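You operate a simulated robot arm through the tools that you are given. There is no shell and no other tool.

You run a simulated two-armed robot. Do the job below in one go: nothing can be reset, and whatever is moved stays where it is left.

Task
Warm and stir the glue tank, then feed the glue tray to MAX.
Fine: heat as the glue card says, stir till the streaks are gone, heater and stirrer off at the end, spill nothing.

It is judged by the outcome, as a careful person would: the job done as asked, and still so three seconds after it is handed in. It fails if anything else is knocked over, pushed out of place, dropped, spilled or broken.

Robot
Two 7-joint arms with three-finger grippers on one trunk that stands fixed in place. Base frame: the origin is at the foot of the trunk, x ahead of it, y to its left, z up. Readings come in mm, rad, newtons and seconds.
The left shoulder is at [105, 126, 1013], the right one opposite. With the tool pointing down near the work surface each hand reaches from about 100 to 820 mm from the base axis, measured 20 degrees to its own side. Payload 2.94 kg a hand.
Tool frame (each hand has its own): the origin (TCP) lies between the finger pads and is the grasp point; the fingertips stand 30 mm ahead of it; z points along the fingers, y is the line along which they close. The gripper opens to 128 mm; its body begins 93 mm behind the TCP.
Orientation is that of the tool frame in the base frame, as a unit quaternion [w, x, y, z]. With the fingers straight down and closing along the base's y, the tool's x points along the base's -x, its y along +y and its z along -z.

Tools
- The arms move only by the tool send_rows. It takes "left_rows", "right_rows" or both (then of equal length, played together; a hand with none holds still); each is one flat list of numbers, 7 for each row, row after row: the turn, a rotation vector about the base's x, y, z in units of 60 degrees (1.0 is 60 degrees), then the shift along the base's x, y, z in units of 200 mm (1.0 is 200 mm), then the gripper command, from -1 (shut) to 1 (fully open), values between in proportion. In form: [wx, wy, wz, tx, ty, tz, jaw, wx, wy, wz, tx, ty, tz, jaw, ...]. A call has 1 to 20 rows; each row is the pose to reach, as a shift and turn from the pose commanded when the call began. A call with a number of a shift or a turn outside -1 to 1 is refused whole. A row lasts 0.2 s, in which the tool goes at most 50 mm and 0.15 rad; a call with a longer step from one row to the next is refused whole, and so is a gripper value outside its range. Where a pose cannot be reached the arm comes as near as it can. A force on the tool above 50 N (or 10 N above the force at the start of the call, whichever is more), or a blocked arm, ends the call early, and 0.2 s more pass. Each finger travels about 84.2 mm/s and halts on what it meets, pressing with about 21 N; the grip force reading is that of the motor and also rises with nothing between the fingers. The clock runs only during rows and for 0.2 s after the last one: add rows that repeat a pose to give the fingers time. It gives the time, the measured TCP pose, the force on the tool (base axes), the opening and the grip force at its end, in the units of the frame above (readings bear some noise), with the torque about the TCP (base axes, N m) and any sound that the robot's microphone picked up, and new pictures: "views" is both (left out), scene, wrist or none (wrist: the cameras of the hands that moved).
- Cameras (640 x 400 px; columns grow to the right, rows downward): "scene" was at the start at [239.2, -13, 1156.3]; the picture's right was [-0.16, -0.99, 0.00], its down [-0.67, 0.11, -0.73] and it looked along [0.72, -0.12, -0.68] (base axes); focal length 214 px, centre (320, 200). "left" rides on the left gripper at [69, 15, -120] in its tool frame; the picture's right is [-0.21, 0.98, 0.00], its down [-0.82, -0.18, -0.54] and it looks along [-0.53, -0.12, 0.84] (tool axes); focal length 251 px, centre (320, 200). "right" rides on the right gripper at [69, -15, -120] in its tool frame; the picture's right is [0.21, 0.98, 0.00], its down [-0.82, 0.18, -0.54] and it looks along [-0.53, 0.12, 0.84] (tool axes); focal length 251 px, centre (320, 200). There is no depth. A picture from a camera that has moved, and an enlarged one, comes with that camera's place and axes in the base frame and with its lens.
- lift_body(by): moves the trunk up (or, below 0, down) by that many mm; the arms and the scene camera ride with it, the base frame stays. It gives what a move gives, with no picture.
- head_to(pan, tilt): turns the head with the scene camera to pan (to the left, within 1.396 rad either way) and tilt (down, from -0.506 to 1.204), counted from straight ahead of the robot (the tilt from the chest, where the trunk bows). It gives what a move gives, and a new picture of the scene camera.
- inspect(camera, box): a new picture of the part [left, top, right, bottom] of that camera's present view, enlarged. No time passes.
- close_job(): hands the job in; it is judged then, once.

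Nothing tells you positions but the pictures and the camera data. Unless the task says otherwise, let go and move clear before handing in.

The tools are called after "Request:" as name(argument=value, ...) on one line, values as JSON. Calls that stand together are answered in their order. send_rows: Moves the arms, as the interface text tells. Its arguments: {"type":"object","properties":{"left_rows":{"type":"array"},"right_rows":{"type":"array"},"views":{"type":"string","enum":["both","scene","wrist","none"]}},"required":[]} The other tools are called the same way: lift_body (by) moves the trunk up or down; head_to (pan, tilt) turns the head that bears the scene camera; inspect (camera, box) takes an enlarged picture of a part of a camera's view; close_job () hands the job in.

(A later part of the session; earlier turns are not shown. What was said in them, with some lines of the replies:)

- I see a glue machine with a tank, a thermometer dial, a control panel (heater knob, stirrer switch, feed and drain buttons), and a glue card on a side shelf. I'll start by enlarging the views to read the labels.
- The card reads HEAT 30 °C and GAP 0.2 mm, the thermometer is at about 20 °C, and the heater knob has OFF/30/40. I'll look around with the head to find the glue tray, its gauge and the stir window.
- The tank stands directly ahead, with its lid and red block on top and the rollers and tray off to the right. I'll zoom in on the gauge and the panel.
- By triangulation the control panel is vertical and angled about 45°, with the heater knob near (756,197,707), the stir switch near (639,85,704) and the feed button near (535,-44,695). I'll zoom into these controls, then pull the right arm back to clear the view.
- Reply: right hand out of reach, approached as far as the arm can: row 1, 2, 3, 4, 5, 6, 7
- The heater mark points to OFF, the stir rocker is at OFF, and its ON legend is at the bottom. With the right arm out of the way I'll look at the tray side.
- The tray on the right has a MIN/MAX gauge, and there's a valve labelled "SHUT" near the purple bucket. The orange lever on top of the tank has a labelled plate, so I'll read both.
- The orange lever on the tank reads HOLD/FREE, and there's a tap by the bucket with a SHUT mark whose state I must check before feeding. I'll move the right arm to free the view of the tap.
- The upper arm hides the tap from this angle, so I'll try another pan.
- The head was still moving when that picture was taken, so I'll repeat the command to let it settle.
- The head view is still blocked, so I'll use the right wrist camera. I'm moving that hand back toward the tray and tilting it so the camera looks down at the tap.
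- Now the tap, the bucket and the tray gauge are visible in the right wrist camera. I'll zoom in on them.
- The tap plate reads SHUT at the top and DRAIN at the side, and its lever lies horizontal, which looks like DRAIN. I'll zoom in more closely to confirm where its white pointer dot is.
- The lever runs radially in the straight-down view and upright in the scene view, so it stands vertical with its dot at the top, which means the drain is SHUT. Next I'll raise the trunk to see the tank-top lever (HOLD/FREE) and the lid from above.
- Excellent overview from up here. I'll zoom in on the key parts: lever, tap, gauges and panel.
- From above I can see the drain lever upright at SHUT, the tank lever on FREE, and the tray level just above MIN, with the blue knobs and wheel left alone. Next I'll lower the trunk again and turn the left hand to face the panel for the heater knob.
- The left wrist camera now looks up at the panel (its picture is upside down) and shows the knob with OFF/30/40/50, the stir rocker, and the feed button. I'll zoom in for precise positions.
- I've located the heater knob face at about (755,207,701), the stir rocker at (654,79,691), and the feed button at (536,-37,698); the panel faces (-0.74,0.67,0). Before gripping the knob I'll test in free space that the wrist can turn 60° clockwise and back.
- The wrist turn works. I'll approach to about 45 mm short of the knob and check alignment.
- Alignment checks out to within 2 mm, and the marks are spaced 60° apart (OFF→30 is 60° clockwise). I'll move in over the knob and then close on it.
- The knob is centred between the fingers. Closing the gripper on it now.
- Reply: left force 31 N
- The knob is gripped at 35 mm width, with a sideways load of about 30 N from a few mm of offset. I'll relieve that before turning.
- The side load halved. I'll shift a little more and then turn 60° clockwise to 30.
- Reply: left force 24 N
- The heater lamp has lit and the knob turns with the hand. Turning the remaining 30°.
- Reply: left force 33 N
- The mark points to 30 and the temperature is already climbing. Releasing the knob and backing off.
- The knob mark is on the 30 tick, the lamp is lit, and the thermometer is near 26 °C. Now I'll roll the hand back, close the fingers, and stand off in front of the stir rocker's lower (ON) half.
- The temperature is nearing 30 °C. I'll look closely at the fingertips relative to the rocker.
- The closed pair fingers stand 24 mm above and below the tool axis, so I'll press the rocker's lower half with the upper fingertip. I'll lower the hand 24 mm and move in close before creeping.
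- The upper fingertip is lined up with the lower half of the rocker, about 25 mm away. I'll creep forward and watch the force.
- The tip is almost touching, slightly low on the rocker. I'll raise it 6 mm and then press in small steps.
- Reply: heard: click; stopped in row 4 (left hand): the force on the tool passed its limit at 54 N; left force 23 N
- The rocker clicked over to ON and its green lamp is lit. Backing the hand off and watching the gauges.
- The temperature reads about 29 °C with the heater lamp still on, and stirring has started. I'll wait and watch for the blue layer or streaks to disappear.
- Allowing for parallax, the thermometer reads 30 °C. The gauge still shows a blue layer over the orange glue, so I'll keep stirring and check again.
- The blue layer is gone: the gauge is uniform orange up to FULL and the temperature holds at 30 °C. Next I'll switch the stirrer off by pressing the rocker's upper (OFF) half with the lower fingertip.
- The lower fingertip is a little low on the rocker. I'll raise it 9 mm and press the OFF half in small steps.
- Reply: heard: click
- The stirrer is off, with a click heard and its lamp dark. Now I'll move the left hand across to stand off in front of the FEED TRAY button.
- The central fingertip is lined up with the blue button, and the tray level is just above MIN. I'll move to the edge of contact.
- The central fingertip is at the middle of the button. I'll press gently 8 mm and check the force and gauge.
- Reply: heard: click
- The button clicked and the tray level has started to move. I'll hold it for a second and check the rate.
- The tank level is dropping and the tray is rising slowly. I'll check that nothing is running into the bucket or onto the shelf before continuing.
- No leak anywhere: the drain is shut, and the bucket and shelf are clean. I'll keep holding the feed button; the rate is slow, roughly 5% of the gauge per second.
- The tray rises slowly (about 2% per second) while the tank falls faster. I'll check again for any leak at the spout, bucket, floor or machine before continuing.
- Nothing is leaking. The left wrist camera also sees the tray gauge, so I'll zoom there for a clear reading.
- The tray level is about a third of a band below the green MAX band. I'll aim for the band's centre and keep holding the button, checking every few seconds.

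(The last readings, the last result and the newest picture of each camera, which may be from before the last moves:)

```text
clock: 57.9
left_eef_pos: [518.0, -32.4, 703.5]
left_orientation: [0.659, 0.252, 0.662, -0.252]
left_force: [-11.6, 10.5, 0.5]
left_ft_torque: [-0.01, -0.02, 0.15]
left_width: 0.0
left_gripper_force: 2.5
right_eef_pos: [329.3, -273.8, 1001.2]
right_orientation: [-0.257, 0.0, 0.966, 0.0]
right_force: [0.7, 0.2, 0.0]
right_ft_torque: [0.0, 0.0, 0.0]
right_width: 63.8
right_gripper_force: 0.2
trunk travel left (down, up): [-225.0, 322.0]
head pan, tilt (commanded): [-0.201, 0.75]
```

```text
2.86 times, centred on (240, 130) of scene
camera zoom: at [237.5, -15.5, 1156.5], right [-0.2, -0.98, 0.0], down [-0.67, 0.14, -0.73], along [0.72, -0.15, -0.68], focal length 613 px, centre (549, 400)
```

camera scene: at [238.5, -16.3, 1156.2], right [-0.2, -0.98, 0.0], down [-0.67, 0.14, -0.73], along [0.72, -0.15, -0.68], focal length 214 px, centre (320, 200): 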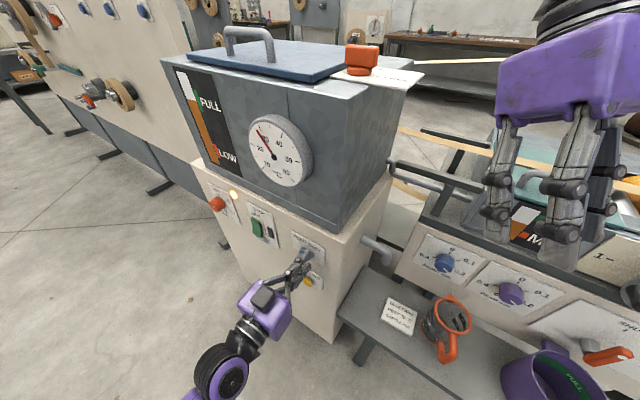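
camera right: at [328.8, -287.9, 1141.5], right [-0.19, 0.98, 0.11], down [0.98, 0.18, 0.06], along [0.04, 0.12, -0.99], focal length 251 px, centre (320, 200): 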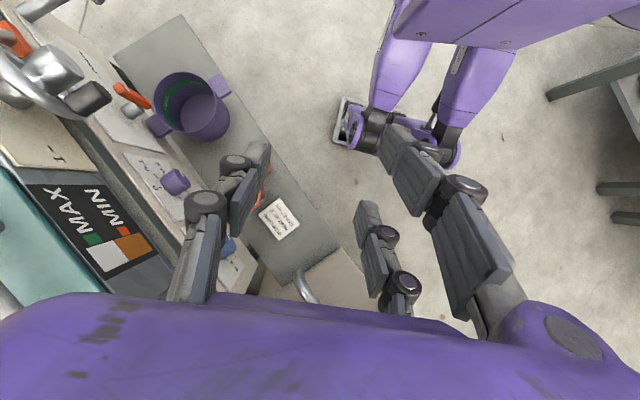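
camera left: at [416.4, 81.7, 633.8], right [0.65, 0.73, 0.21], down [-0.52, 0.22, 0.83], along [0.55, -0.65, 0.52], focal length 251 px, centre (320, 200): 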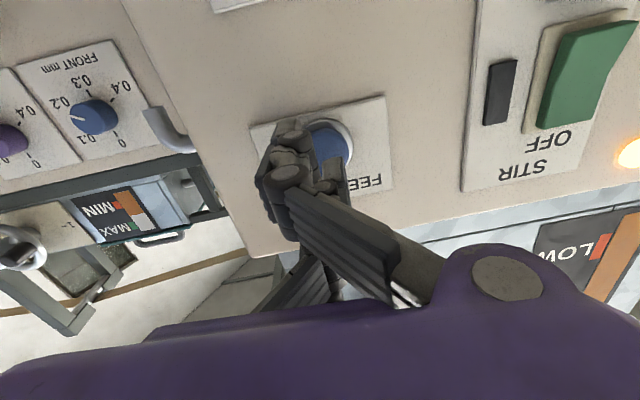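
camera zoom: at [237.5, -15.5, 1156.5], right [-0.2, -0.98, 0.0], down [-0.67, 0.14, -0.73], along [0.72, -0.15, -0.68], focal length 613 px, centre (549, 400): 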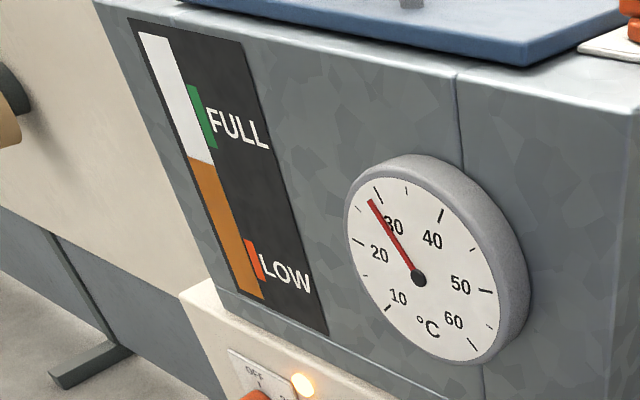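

The level has just reached the lower edge of the MAX band, and the tank is still well above LOW. I'll feed a couple more seconds and read with higher zoom.

Request:
send_rows(left_rows=[0, 0, 0, 0, 0, 0, -1, 0, 0, 0, 0, 0, 0, -1, 0, 0, 0, 0, 0, 0, -1, 0, 0, 0, 0, 0, 0, -1, 0, 0, 0, 0, 0, 0, -1, 0, 0, 0, 0, 0, 0, -1, 0, 0, 0, 0, 0, 0, -1, 0, 0, 0, 0, 0, 0, -1, 0, 0, 0, 0, 0, 0, -1, 0, 0, 0, 0, 0, 0, -1], views="none")

Request:
inspect(camera="right", box=[80, 210, 160, 280])

Request:
inspect(camera="left", box=[90, 195, 150, 255])

Request:
inspect(camera="scene", box=[160, 60, 320, 200])

```text
clock: 60.1
left_eef_pos: [517.0, -32.5, 702.8]
left_orientation: [0.659, 0.252, 0.663, -0.252]
left_force: [-11.9, 10.0, 0.8]
left_ft_torque: [-0.05, 0.01, 0.14]
left_width: 0.2
left_gripper_force: 3.2
right_eef_pos: [329.4, -273.1, 1002.0]
right_orientation: [-0.258, 0.0, 0.966, 0.0]
right_force: [0.5, -0.2, -0.4]
right_ft_torque: [0.0, -0.02, 0.02]
right_width: 64.2
right_gripper_force: 0.0
trunk travel left (down, up): [-225.0, 322.0]
head pan, tilt (commanded): [-0.201, 0.75]
```

```text
5.71 times, centred on (120, 245) of right
camera zoom: at [330.0, -289.6, 1140.1], right [-0.19, 0.98, 0.11], down [0.98, 0.18, 0.06], along [0.04, 0.12, -0.99], focal length 1437 px, centre (1463, -57)
```

zoom: 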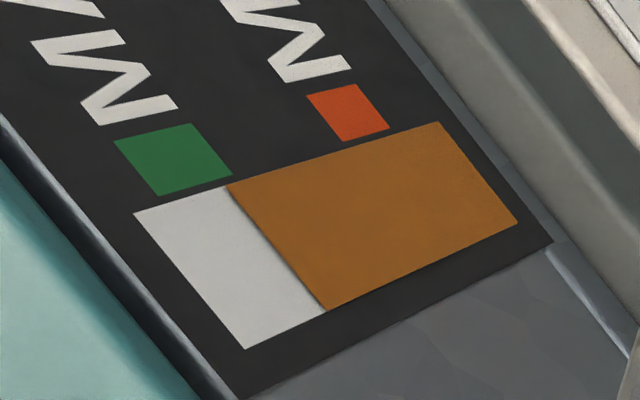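

```text
6.67 times, centred on (120, 225) of left
camera zoom: at [437.5, 59.7, 635.2], right [0.65, 0.73, 0.21], down [-0.52, 0.22, 0.82], along [0.55, -0.65, 0.52], focal length 1676 px, centre (1653, 33)
```

zoom: 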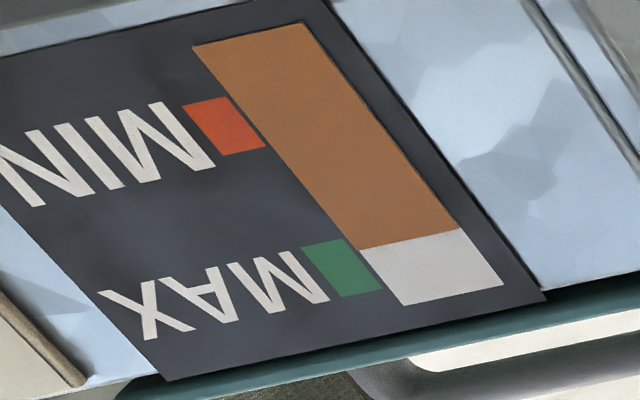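

```text
2.86 times, centred on (240, 130) of scene
camera zoom: at [237.5, -15.5, 1156.4], right [-0.2, -0.98, 0.0], down [-0.67, 0.14, -0.73], along [0.72, -0.15, -0.68], focal length 613 px, centre (549, 400)
```

zoom: 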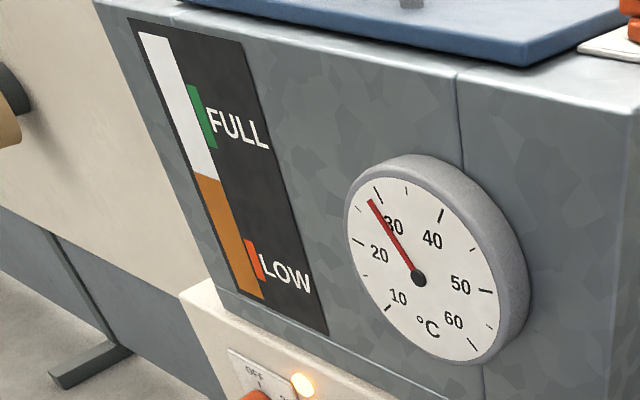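

The level is now about 0.2 into the MAX band, with about 2.8 s to go to its centre. I'll feed 2.2 s more, then re-read.

Request:
send_rows(left_rows=[0, 0, 0, 0, 0, 0, -1, 0, 0, 0, 0, 0, 0, -1, 0, 0, 0, 0, 0, 0, -1, 0, 0, 0, 0, 0, 0, -1, 0, 0, 0, 0, 0, 0, -1, 0, 0, 0, 0, 0, 0, -1, 0, 0, 0, 0, 0, 0, -1, 0, 0, 0, 0, 0, 0, -1, 0, 0, 0, 0, 0, 0, -1], views="none")

Request:
inspect(camera="right", box=[80, 210, 160, 280])

Request:
inspect(camera="left", box=[90, 195, 150, 255])

```text
clock: 62.1
left_eef_pos: [516.5, -32.3, 703.9]
left_orientation: [0.659, 0.252, 0.663, -0.251]
left_force: [-12.1, 10.0, 0.6]
left_ft_torque: [0.04, 0.0, 0.16]
left_width: 0.1
left_gripper_force: 2.8
right_eef_pos: [331.4, -274.2, 1001.5]
right_orientation: [-0.258, 0.0, 0.966, 0.0]
right_force: [0.4, 0.5, 0.3]
right_ft_torque: [-0.02, -0.02, 0.03]
right_width: 64.1
right_gripper_force: 0.0
trunk travel left (down, up): [-225.0, 322.0]
head pan, tilt (commanded): [-0.201, 0.75]
```

```text
5.71 times, centred on (120, 245) of right
camera zoom: at [330.0, -289.6, 1140.1], right [-0.19, 0.98, 0.11], down [0.98, 0.18, 0.06], along [0.04, 0.12, -0.99], focal length 1437 px, centre (1463, -57)
```

zoom: 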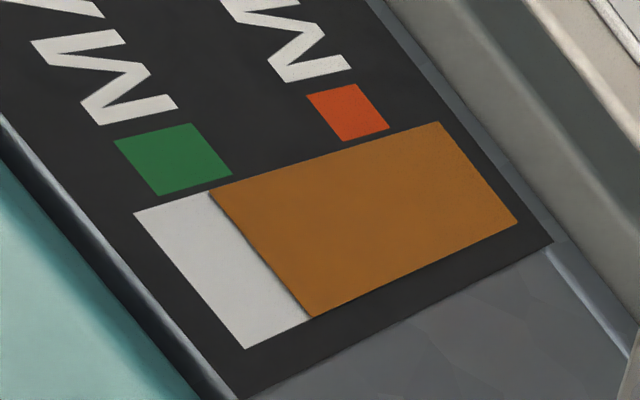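

```text
6.67 times, centred on (120, 225) of left
camera zoom: at [437.5, 59.7, 635.2], right [0.65, 0.73, 0.21], down [-0.52, 0.22, 0.82], along [0.55, -0.65, 0.52], focal length 1676 px, centre (1653, 33)
```

zoom: 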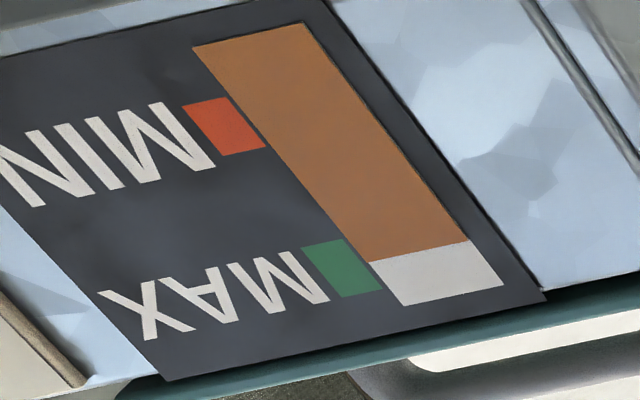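

The level is within a hair of the band's centre. I'll release the button now and back away.

Request:
send_rows(left_rows=[0, 0, 0, 0, 0, 0, -1, 0, 0, 0, -0.1, 0.09, 0, -1, 0, 0, 0, -0.2, 0.18, 0, -1, 0, 0, 0, -0.2, 0.18, 0, -1], views="scene")

Request:
inspect(camera="right", box=[80, 210, 160, 280])

Request:
inspect(camera="scene", box=[160, 60, 320, 200])

Request:
inspect(camera="scene", box=[190, 180, 340, 310])

```text
clock: 63.1
left_eef_pos: [478.5, 2.3, 701.7]
left_orientation: [0.658, 0.252, 0.663, -0.252]
left_force: [0.5, 0.4, -0.2]
left_ft_torque: [0.0, 0.0, -0.01]
left_width: 0.0
left_gripper_force: 2.8
right_eef_pos: [330.6, -274.8, 1000.8]
right_orientation: [-0.259, 0.0, 0.966, 0.0]
right_force: [0.9, 0.4, 0.0]
right_ft_torque: [-0.01, 0.03, -0.01]
right_width: 64.0
right_gripper_force: 0.0
trunk travel left (down, up): [-225.0, 322.0]
head pan, tilt (commanded): [-0.201, 0.75]
camera scene: at [238.5, -16.3, 1156.2], right [-0.2, -0.98, 0.0], down [-0.67, 0.14, -0.73], along [0.72, -0.15, -0.68], focal length 214 px, centre (320, 200)
```

scene: 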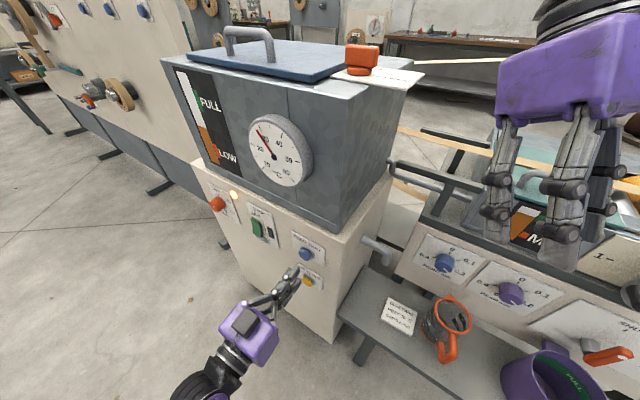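

```text
5.71 times, centred on (120, 245) of right
camera zoom: at [331.0, -290.4, 1139.6], right [-0.19, 0.98, 0.11], down [0.98, 0.18, 0.06], along [0.04, 0.12, -0.99], focal length 1437 px, centre (1463, -57)
```

zoom: 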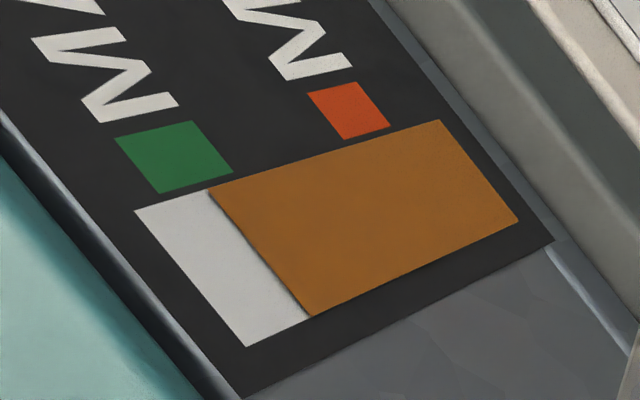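

```text
2.86 times, centred on (240, 130) of scene
camera zoom: at [238.5, -16.3, 1156.2], right [-0.2, -0.98, 0.0], down [-0.67, 0.14, -0.73], along [0.72, -0.15, -0.68], focal length 613 px, centre (549, 400)
```

zoom: 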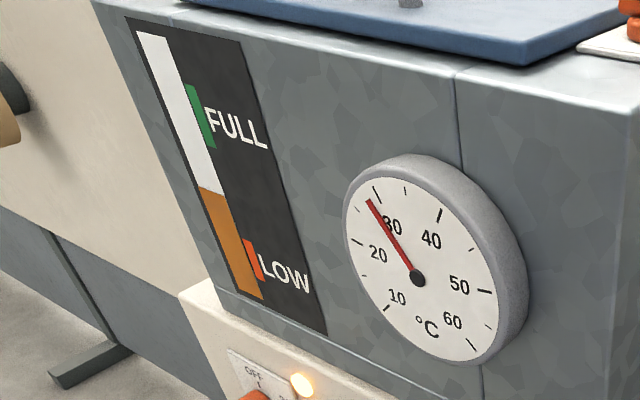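

```text
3.08 times, centred on (265, 245) of scene
camera zoom: at [238.5, -16.3, 1156.2], right [-0.2, -0.98, 0.0], down [-0.67, 0.14, -0.73], along [0.72, -0.15, -0.68], focal length 660 px, centre (489, 62)
```

zoom: 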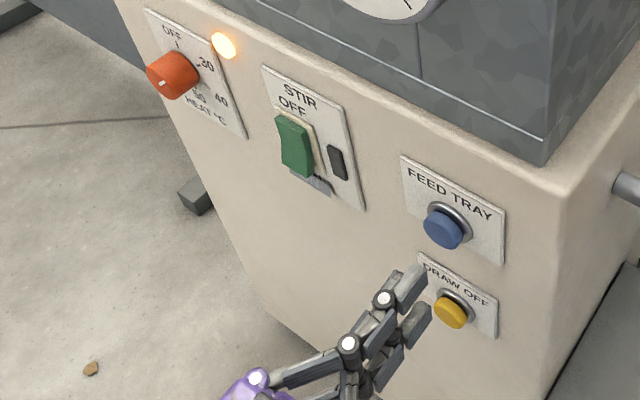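

The button is released and the tray level sits near the middle of the green MAX band. I'll verify with a much higher zoom whether a small top-up is needed.

Request:
inspect(camera="right", box=[82, 228, 114, 252])

Request:
inspect(camera="left", box=[0, 150, 220, 290])

```text
16.00 times, centred on (98, 240) of right
camera zoom: at [331.0, -290.4, 1139.6], right [-0.19, 0.98, 0.11], down [0.98, 0.18, 0.06], along [0.04, 0.12, -0.99], focal length 4023 px, centre (3872, -440)
```

zoom: 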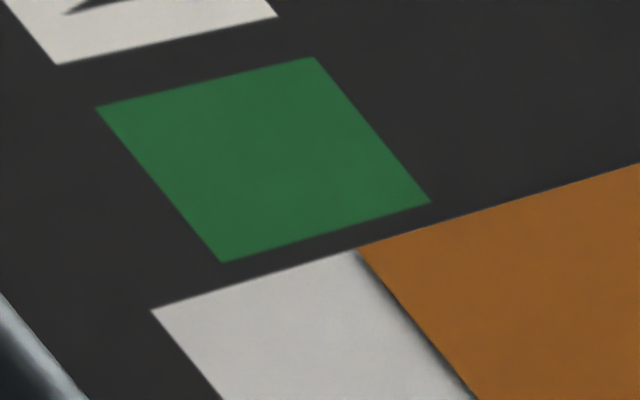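

```text
2.86 times, centred on (110, 220) of left
camera zoom: at [398.3, 93.6, 633.3], right [0.65, 0.73, 0.21], down [-0.52, 0.22, 0.83], along [0.55, -0.65, 0.52], focal length 718 px, centre (920, 143)
```

zoom: 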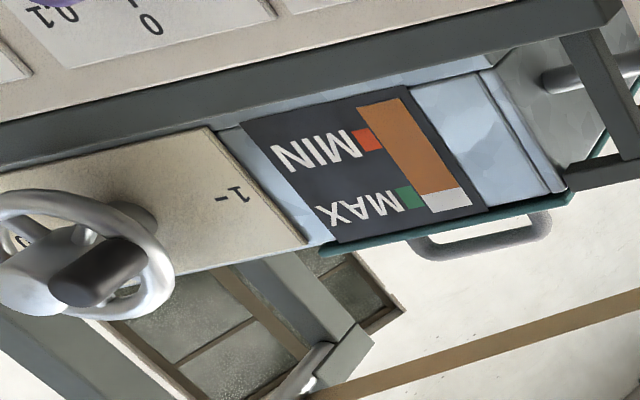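

Reading the gauge from above and below, the level averages to the centre of the MAX band, so feeding is finished. Now I'll take the left hand back to the heater knob, at the rolled angle used when I released it, to turn it OFF.

Request:
send_rows(left_rows=[0, 0, 0, 0.125, 0.1625, 0, -1, 0, 0, 0, 0.25, 0.325, 0, -1, 0, 0, 0, 0.375, 0.4875, 0, 0, 0, 0, 0, 0.5, 0.65, 0, 1], views="none")

Request:
send_rows(left_rows=[0.0923, -0.0843, 0, 0.0686, 0.0823, -0.0034, 1, 0.1845, -0.1685, 0, 0.1373, 0.1645, -0.0068, 1, 0.2768, -0.2528, 0, 0.2059, 0.2468, -0.0101, 1, 0.369, -0.337, 0, 0.2745, 0.329, -0.0135, 1, 0.4613, -0.4213, 0, 0.3431, 0.4113, -0.0169, 1, 0.5535, -0.5055, 0, 0.4118, 0.4935, -0.0203, 1, 0.6458, -0.5898, 0, 0.4804, 0.5758, -0.0236, 1, 0.738, -0.674, 0, 0.549, 0.658, -0.027, 1, 0.738, -0.674, 0, 0.549, 0.658, -0.027, 1], views="both")

```text
clock: 64.1
left_eef_pos: [576.8, 137.3, 701.1]
left_orientation: [0.658, 0.252, 0.663, -0.253]
left_force: [-0.9, 0.2, -0.1]
left_ft_torque: [-0.02, -0.01, 0.01]
left_width: 51.4
left_gripper_force: 0.0
right_eef_pos: [330.7, -274.6, 1000.6]
right_orientation: [-0.258, 0.0, 0.966, 0.001]
right_force: [-0.1, 0.2, -0.4]
right_ft_torque: [0.0, -0.01, 0.01]
right_width: 63.9
right_gripper_force: 0.2
trunk travel left (down, up): [-225.0, 322.0]
head pan, tilt (commanded): [-0.201, 0.75]
```

```text
clock: 66.1
left_eef_pos: [688.2, 268.4, 698.9]
left_orientation: [0.701, 0.547, 0.445, 0.111]
left_force: [-0.1, 0.2, 0.3]
left_ft_torque: [0.01, -0.01, -0.02]
left_width: 128.0
left_gripper_force: 0.1
right_eef_pos: [331.0, -274.5, 1000.6]
right_orientation: [-0.259, 0.001, 0.966, 0.001]
right_force: [1.2, 0.2, 0.1]
right_ft_torque: [0.02, 0.0, 0.01]
right_width: 64.2
right_gripper_force: 0.2
trunk travel left (down, up): [-225.0, 322.0]
head pan, tilt (commanded): [-0.201, 0.75]
camera scene: at [238.5, -16.3, 1156.2], right [-0.2, -0.98, 0.0], down [-0.67, 0.14, -0.73], along [0.72, -0.15, -0.68], focal length 214 px, centre (320, 200)
camera left: at [643.0, 399.3, 676.6], right [0.2, 0.23, 0.95], down [-0.94, -0.24, 0.25], along [0.28, -0.94, 0.17], focal length 251 px, centre (320, 200)
```

scene: 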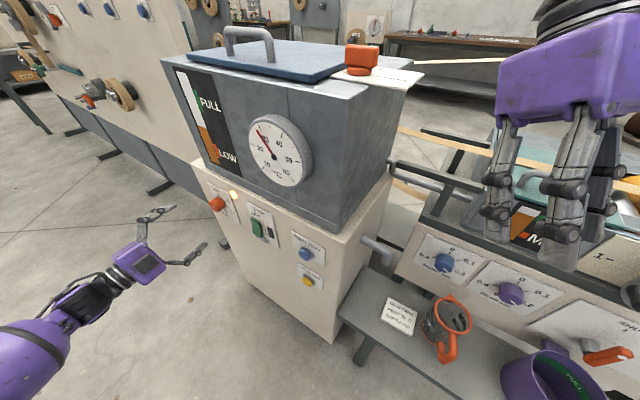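
left: 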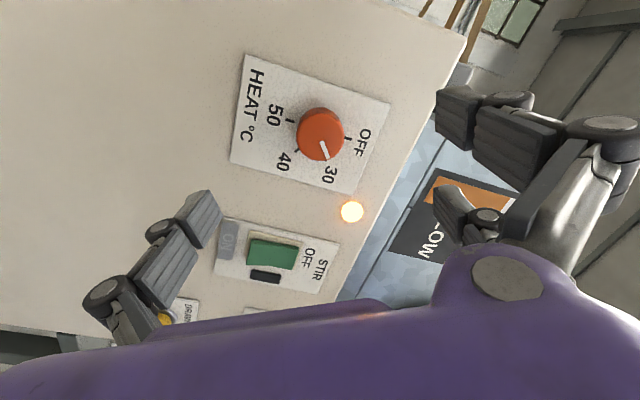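

The hand is in front of the knob at the right roll. Moving in over the knob.

Request:
send_rows(left_rows=[0, 0, 0, 0.0985, -0.0973, -0.013, 1, 0, 0, 0, 0.197, -0.1947, -0.013, 1, 0, 0, 0, 0.2955, -0.292, -0.013, 1, 0, 0, 0, 0.2955, -0.292, -0.013, 1], views="both")

Request:
inspect(camera="scene", box=[150, 160, 270, 260])

```text
clock: 67.1
left_eef_pos: [744.8, 208.5, 695.9]
left_orientation: [0.7, 0.546, 0.445, 0.112]
left_force: [0.8, -1.3, -0.1]
left_ft_torque: [0.04, 0.01, 0.0]
left_width: 128.0
left_gripper_force: 0.0
right_eef_pos: [331.2, -274.3, 1001.4]
right_orientation: [-0.258, 0.0, 0.966, 0.0]
right_force: [-1.4, -0.1, -0.6]
right_ft_torque: [0.0, 0.05, 0.01]
right_width: 64.2
right_gripper_force: 0.0
trunk travel left (down, up): [-225.0, 322.0]
head pan, tilt (commanded): [-0.201, 0.75]
camera scene: at [238.4, -16.3, 1156.3], right [-0.2, -0.98, 0.0], down [-0.67, 0.14, -0.73], along [0.72, -0.15, -0.68], focal length 214 px, centre (320, 200)
camera left: at [700.6, 339.7, 673.7], right [0.2, 0.23, 0.95], down [-0.94, -0.24, 0.25], along [0.28, -0.94, 0.17], focal length 251 px, centre (320, 200)
```

scene: 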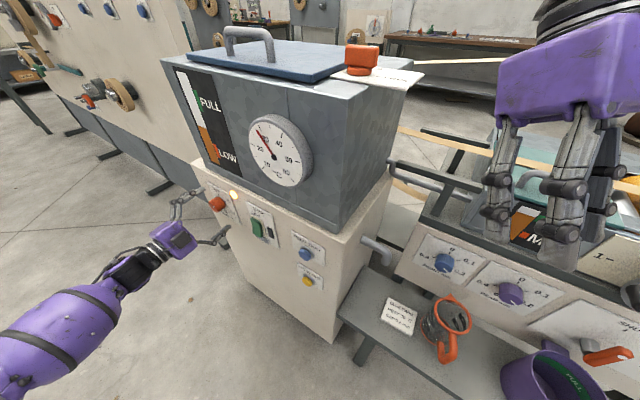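
left: 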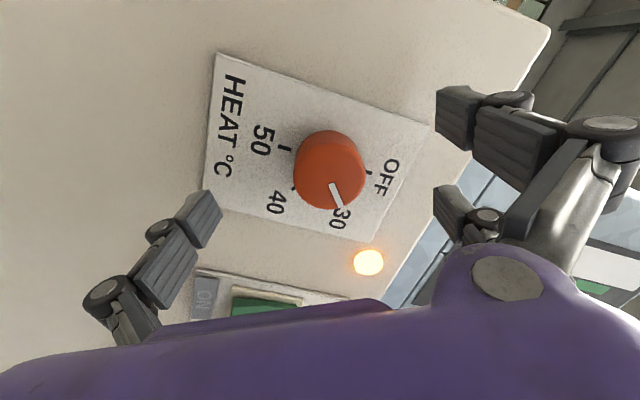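

```text
4.00 times, centred on (210, 210) of scene
camera zoom: at [238.4, -16.3, 1156.3], right [-0.2, -0.98, 0.0], down [-0.67, 0.14, -0.73], along [0.72, -0.15, -0.68], focal length 858 px, centre (760, 160)
```

zoom: 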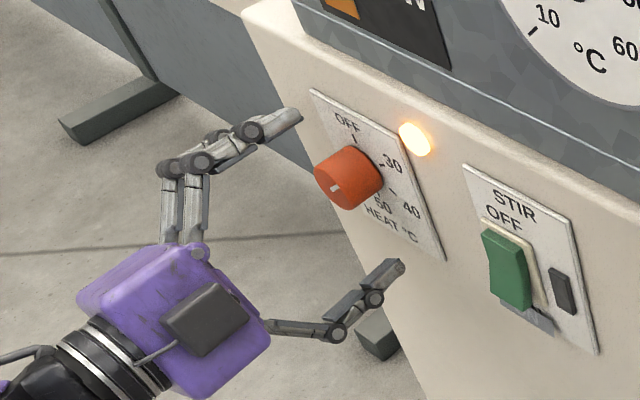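

The knob sits where it was in my earlier grip. Closing on it.

Request:
send_rows(left_rows=[0, 0, 0, 0, 0, 0, 0.2, 0, 0, 0, 0, 0, 0, -0.3, 0, 0, 0, 0, 0, 0, -1, 0, 0, 0, 0, 0, 0, -1, 0, 0, 0, 0, 0, 0, -1, 0, 0, 0, 0, 0, 0, -1], views="wrist")

```text
clock: 68.5
left_eef_pos: [747.1, 209.8, 695.8]
left_orientation: [0.7, 0.546, 0.446, 0.113]
left_force: [11.1, 6.4, 2.6]
left_ft_torque: [0.4, 0.45, -0.11]
left_width: 31.7
left_gripper_force: 44.8
right_eef_pos: [330.6, -274.2, 999.6]
right_orientation: [-0.259, 0.0, 0.966, -0.001]
right_force: [-0.4, 0.7, 0.6]
right_ft_torque: [-0.01, -0.03, -0.01]
right_width: 64.1
right_gripper_force: 0.1
trunk travel left (down, up): [-225.0, 322.0]
head pan, tilt (commanded): [-0.201, 0.75]
camera left: at [701.4, 341.1, 673.9], right [0.2, 0.23, 0.95], down [-0.94, -0.24, 0.25], along [0.29, -0.94, 0.17], focal length 251 px, centre (320, 200)
```

left: 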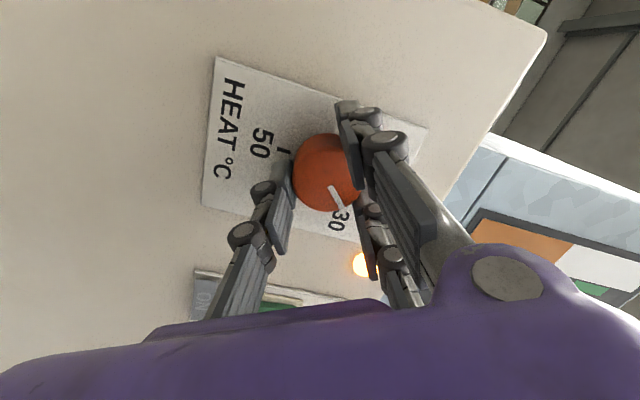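

The grip is well centred (about 13 N of load). Turning 60° counter-clockwise back to OFF.

Request:
send_rows(left_rows=[-0.0923, 0.0843, 0, -0.0022, -0.0024, 0.0022, -1, -0.1845, 0.1685, 0, -0.0042, -0.0046, 0.0048, -1, -0.2768, 0.2528, 0, -0.0059, -0.0065, 0.0077, -1, -0.369, 0.337, 0, -0.0074, -0.0081, 0.011, -1, -0.4613, 0.4213, 0, -0.0086, -0.0094, 0.0145, -1, -0.5535, 0.5055, 0, -0.0094, -0.0103, 0.0182, -1, -0.6458, 0.5898, 0, -0.01, -0.0109, 0.022, -1, -0.738, 0.674, 0, -0.01, -0.011, 0.026, -1, -0.738, 0.674, 0, -0.01, -0.011, 0.026, -1], views="both")

Request:
inspect(camera="left", box=[240, 60, 400, 260])

Request:
inspect(camera="scene", box=[150, 160, 270, 260])

```text
clock: 70.5
left_eef_pos: [744.5, 207.4, 700.0]
left_orientation: [0.658, 0.251, 0.663, -0.253]
left_force: [3.7, 23.3, 6.3]
left_ft_torque: [0.57, -0.17, -0.64]
left_width: 33.1
left_gripper_force: 45.0
right_eef_pos: [329.7, -272.5, 1001.8]
right_orientation: [-0.258, 0.0, 0.966, -0.001]
right_force: [-0.3, 0.7, -0.2]
right_ft_torque: [0.0, -0.01, -0.03]
right_width: 64.2
right_gripper_force: 0.1
trunk travel left (down, up): [-225.0, 322.0]
head pan, tilt (commanded): [-0.201, 0.75]
camera scene: at [238.1, -14.7, 1156.3], right [-0.2, -0.98, 0.0], down [-0.67, 0.13, -0.73], along [0.72, -0.15, -0.68], focal length 214 px, centre (320, 200)
camera left: at [665.2, 299.6, 631.6], right [0.65, 0.73, 0.21], down [-0.52, 0.23, 0.83], along [0.56, -0.65, 0.52], focal length 251 px, centre (320, 200)
```

scene: 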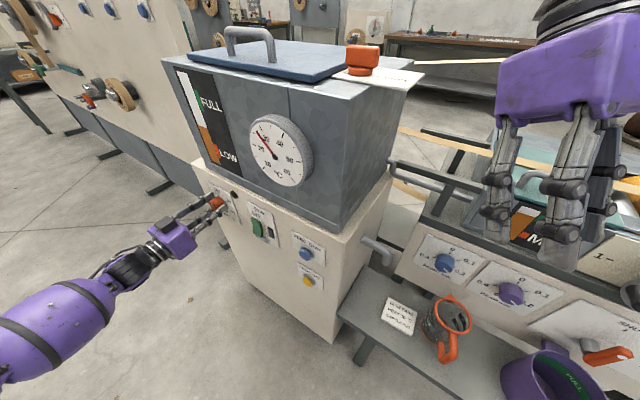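
left: 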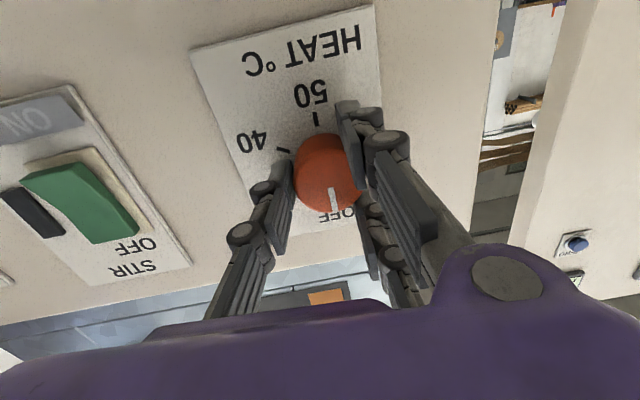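

```text
2.00 times, centred on (320, 160) of left
camera zoom: at [665.2, 299.6, 631.6], right [0.65, 0.73, 0.21], down [-0.52, 0.23, 0.83], along [0.56, -0.65, 0.52], focal length 503 px, centre (320, 280)
```

zoom: 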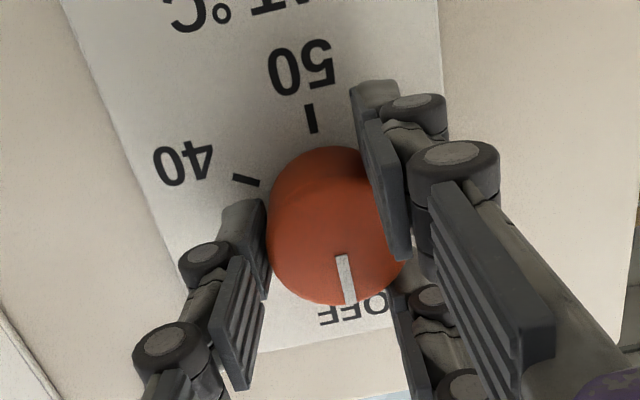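

```text
4.00 times, centred on (210, 210) of scene
camera zoom: at [238.1, -14.7, 1156.3], right [-0.2, -0.98, 0.0], down [-0.67, 0.13, -0.73], along [0.72, -0.15, -0.68], focal length 858 px, centre (760, 160)
```

zoom: 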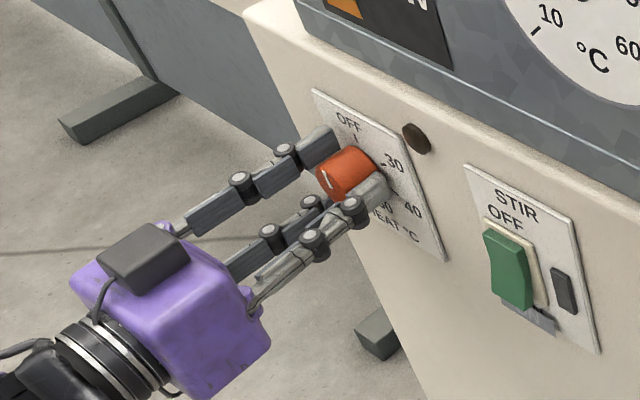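

The heater lamp is out and the mark points at OFF. Releasing the knob and moving clear.

Request:
send_rows(left_rows=[0, 0, 0, 0, 0, 0, 0, 0, 0, 0, 0, 0, 0, 1, 0, 0, 0, 0, 0, 0, 1, 0, 0, 0, 0, 0, 0, 1, 0, 0, 0, -0.12, 0.11, 0, 1, 0, 0, 0, -0.27, 0.25, 0, 1, 0, 0, 0, -0.42, 0.39, 0, 1, 0, 0, 0, -0.57, 0.53, 0, 1, 0, 0, 0, -0.7, 0.65, 0, 1], views="both")

Request:
inspect(camera="scene", box=[160, 60, 340, 310])

Request:
inspect(camera="left", box=[200, 30, 420, 230])

Request:
inspect(camera="right", box=[80, 210, 160, 280])

Request:
inspect(camera="right", box=[60, 30, 300, 240])

```text
clock: 72.5
left_eef_pos: [604.4, 333.4, 700.5]
left_orientation: [0.658, 0.253, 0.663, -0.252]
left_force: [-0.3, -0.7, -0.1]
left_ft_torque: [0.02, -0.02, 0.01]
left_width: 128.0
left_gripper_force: 0.1
right_eef_pos: [330.4, -274.4, 1001.0]
right_orientation: [-0.258, 0.0, 0.966, 0.0]
right_force: [-0.4, -0.2, 0.0]
right_ft_torque: [-0.01, -0.02, -0.01]
right_width: 63.8
right_gripper_force: 0.1
trunk travel left (down, up): [-225.0, 322.0]
head pan, tilt (commanded): [-0.201, 0.75]
camera scene: at [238.2, -16.3, 1156.3], right [-0.2, -0.98, 0.0], down [-0.67, 0.14, -0.73], along [0.72, -0.15, -0.68], focal length 214 px, centre (320, 200)
camera left: at [525.1, 425.0, 631.1], right [0.65, 0.73, 0.21], down [-0.52, 0.22, 0.82], along [0.55, -0.65, 0.52], focal length 251 px, centre (320, 200)
```

scene: 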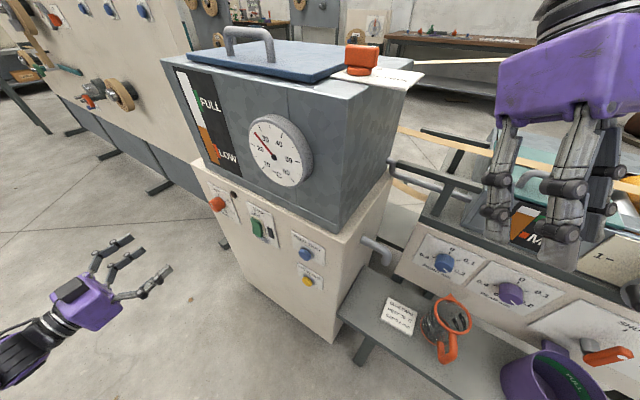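
left: 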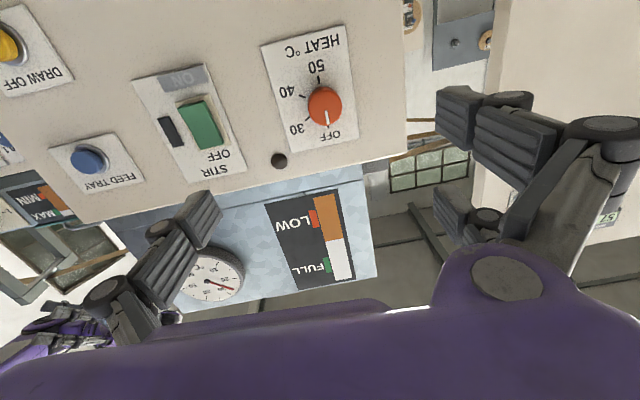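

```text
1.60 times, centred on (250, 185) of scene
camera zoom: at [238.2, -16.3, 1156.3], right [-0.2, -0.98, 0.0], down [-0.67, 0.14, -0.73], along [0.72, -0.15, -0.68], focal length 343 px, centre (432, 224)
```

zoom: 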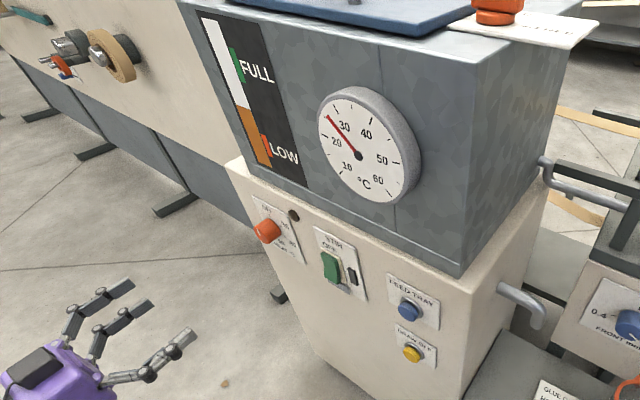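

```text
2.00 times, centred on (310, 130) of left
camera zoom: at [525.1, 425.0, 631.1], right [0.65, 0.73, 0.21], down [-0.52, 0.22, 0.82], along [0.55, -0.65, 0.52], focal length 503 px, centre (340, 340)
```

zoom: 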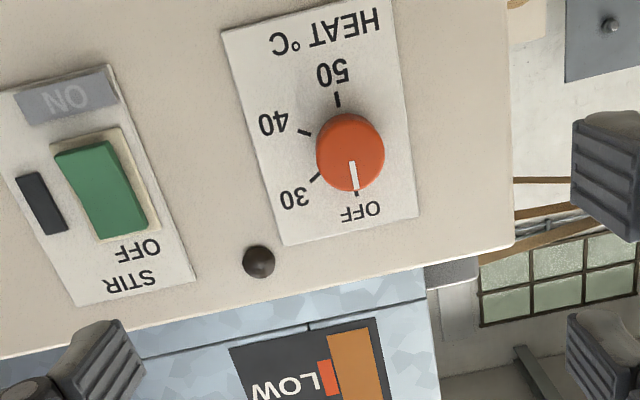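

```text
5.71 times, centred on (120, 245) of right
camera zoom: at [330.7, -290.4, 1139.7], right [-0.19, 0.98, 0.11], down [0.98, 0.18, 0.06], along [0.04, 0.12, -0.99], focal length 1437 px, centre (1463, -57)
```

zoom: 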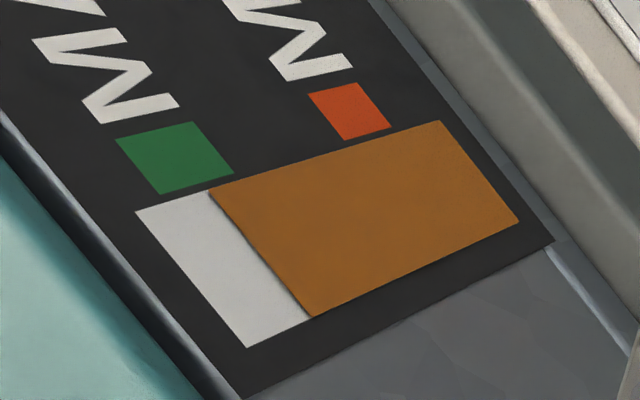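

```text
1.90 times, centred on (180, 135) of right
camera zoom: at [330.7, -290.4, 1139.7], right [-0.19, 0.98, 0.11], down [0.98, 0.18, 0.06], along [0.04, 0.12, -0.99], focal length 479 px, centre (587, 324)
```

zoom: 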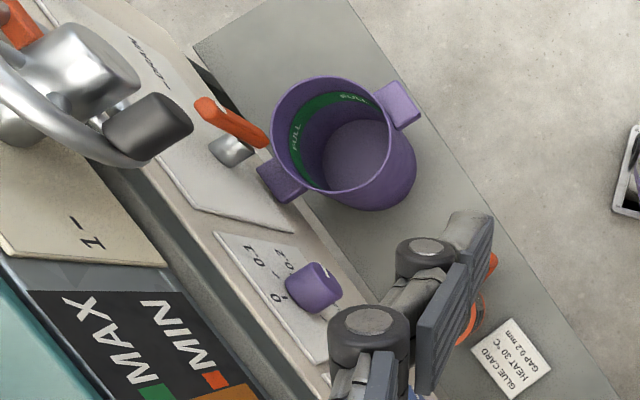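

Everything checks out:
- **Heater:** the knob is at OFF and its lamp is dark.
- **Stirrer:** the rocker is at OFF and its lamp is dark.
- **Glue:** it was warmed to 30 °C and stirred until the blue layer was gone.
- **Tray:** the level is steady in the middle of the MAX band.
- **Spills:** there are none; the drain is shut and the bucket is empty.

Both hands are clear, so I'm handing in.

Request:
close_job()

```text
The job is handed in.
```

I warmed the glue tank to 30 °C as the card says, stirred it until the blue layer was gone, and fed the tray to MAX. The job is handed in.

- **Heat:** the thermometer held at 30 °C through stirring and feeding. The heater knob is back at OFF with its lamp dark.
- **Stir:** the tank gauge turned a uniform orange after a few seconds of stirring. I judged the streaks from that gauge and did not open the lid. The stirrer rocker is at OFF with its lamp dark.
- **Feed:** the tray level sits at the middle of the green MAX band, read from above and below, and stayed there after I released the button. The tank is down but still above LOW.
- **Spills:** I saw none. The drain was already shut, and the bucket and shelf are clean.

I left the gap knobs, the tray wheel and the HOLD/FREE lever as I found them. Both hands are clear of the machine.
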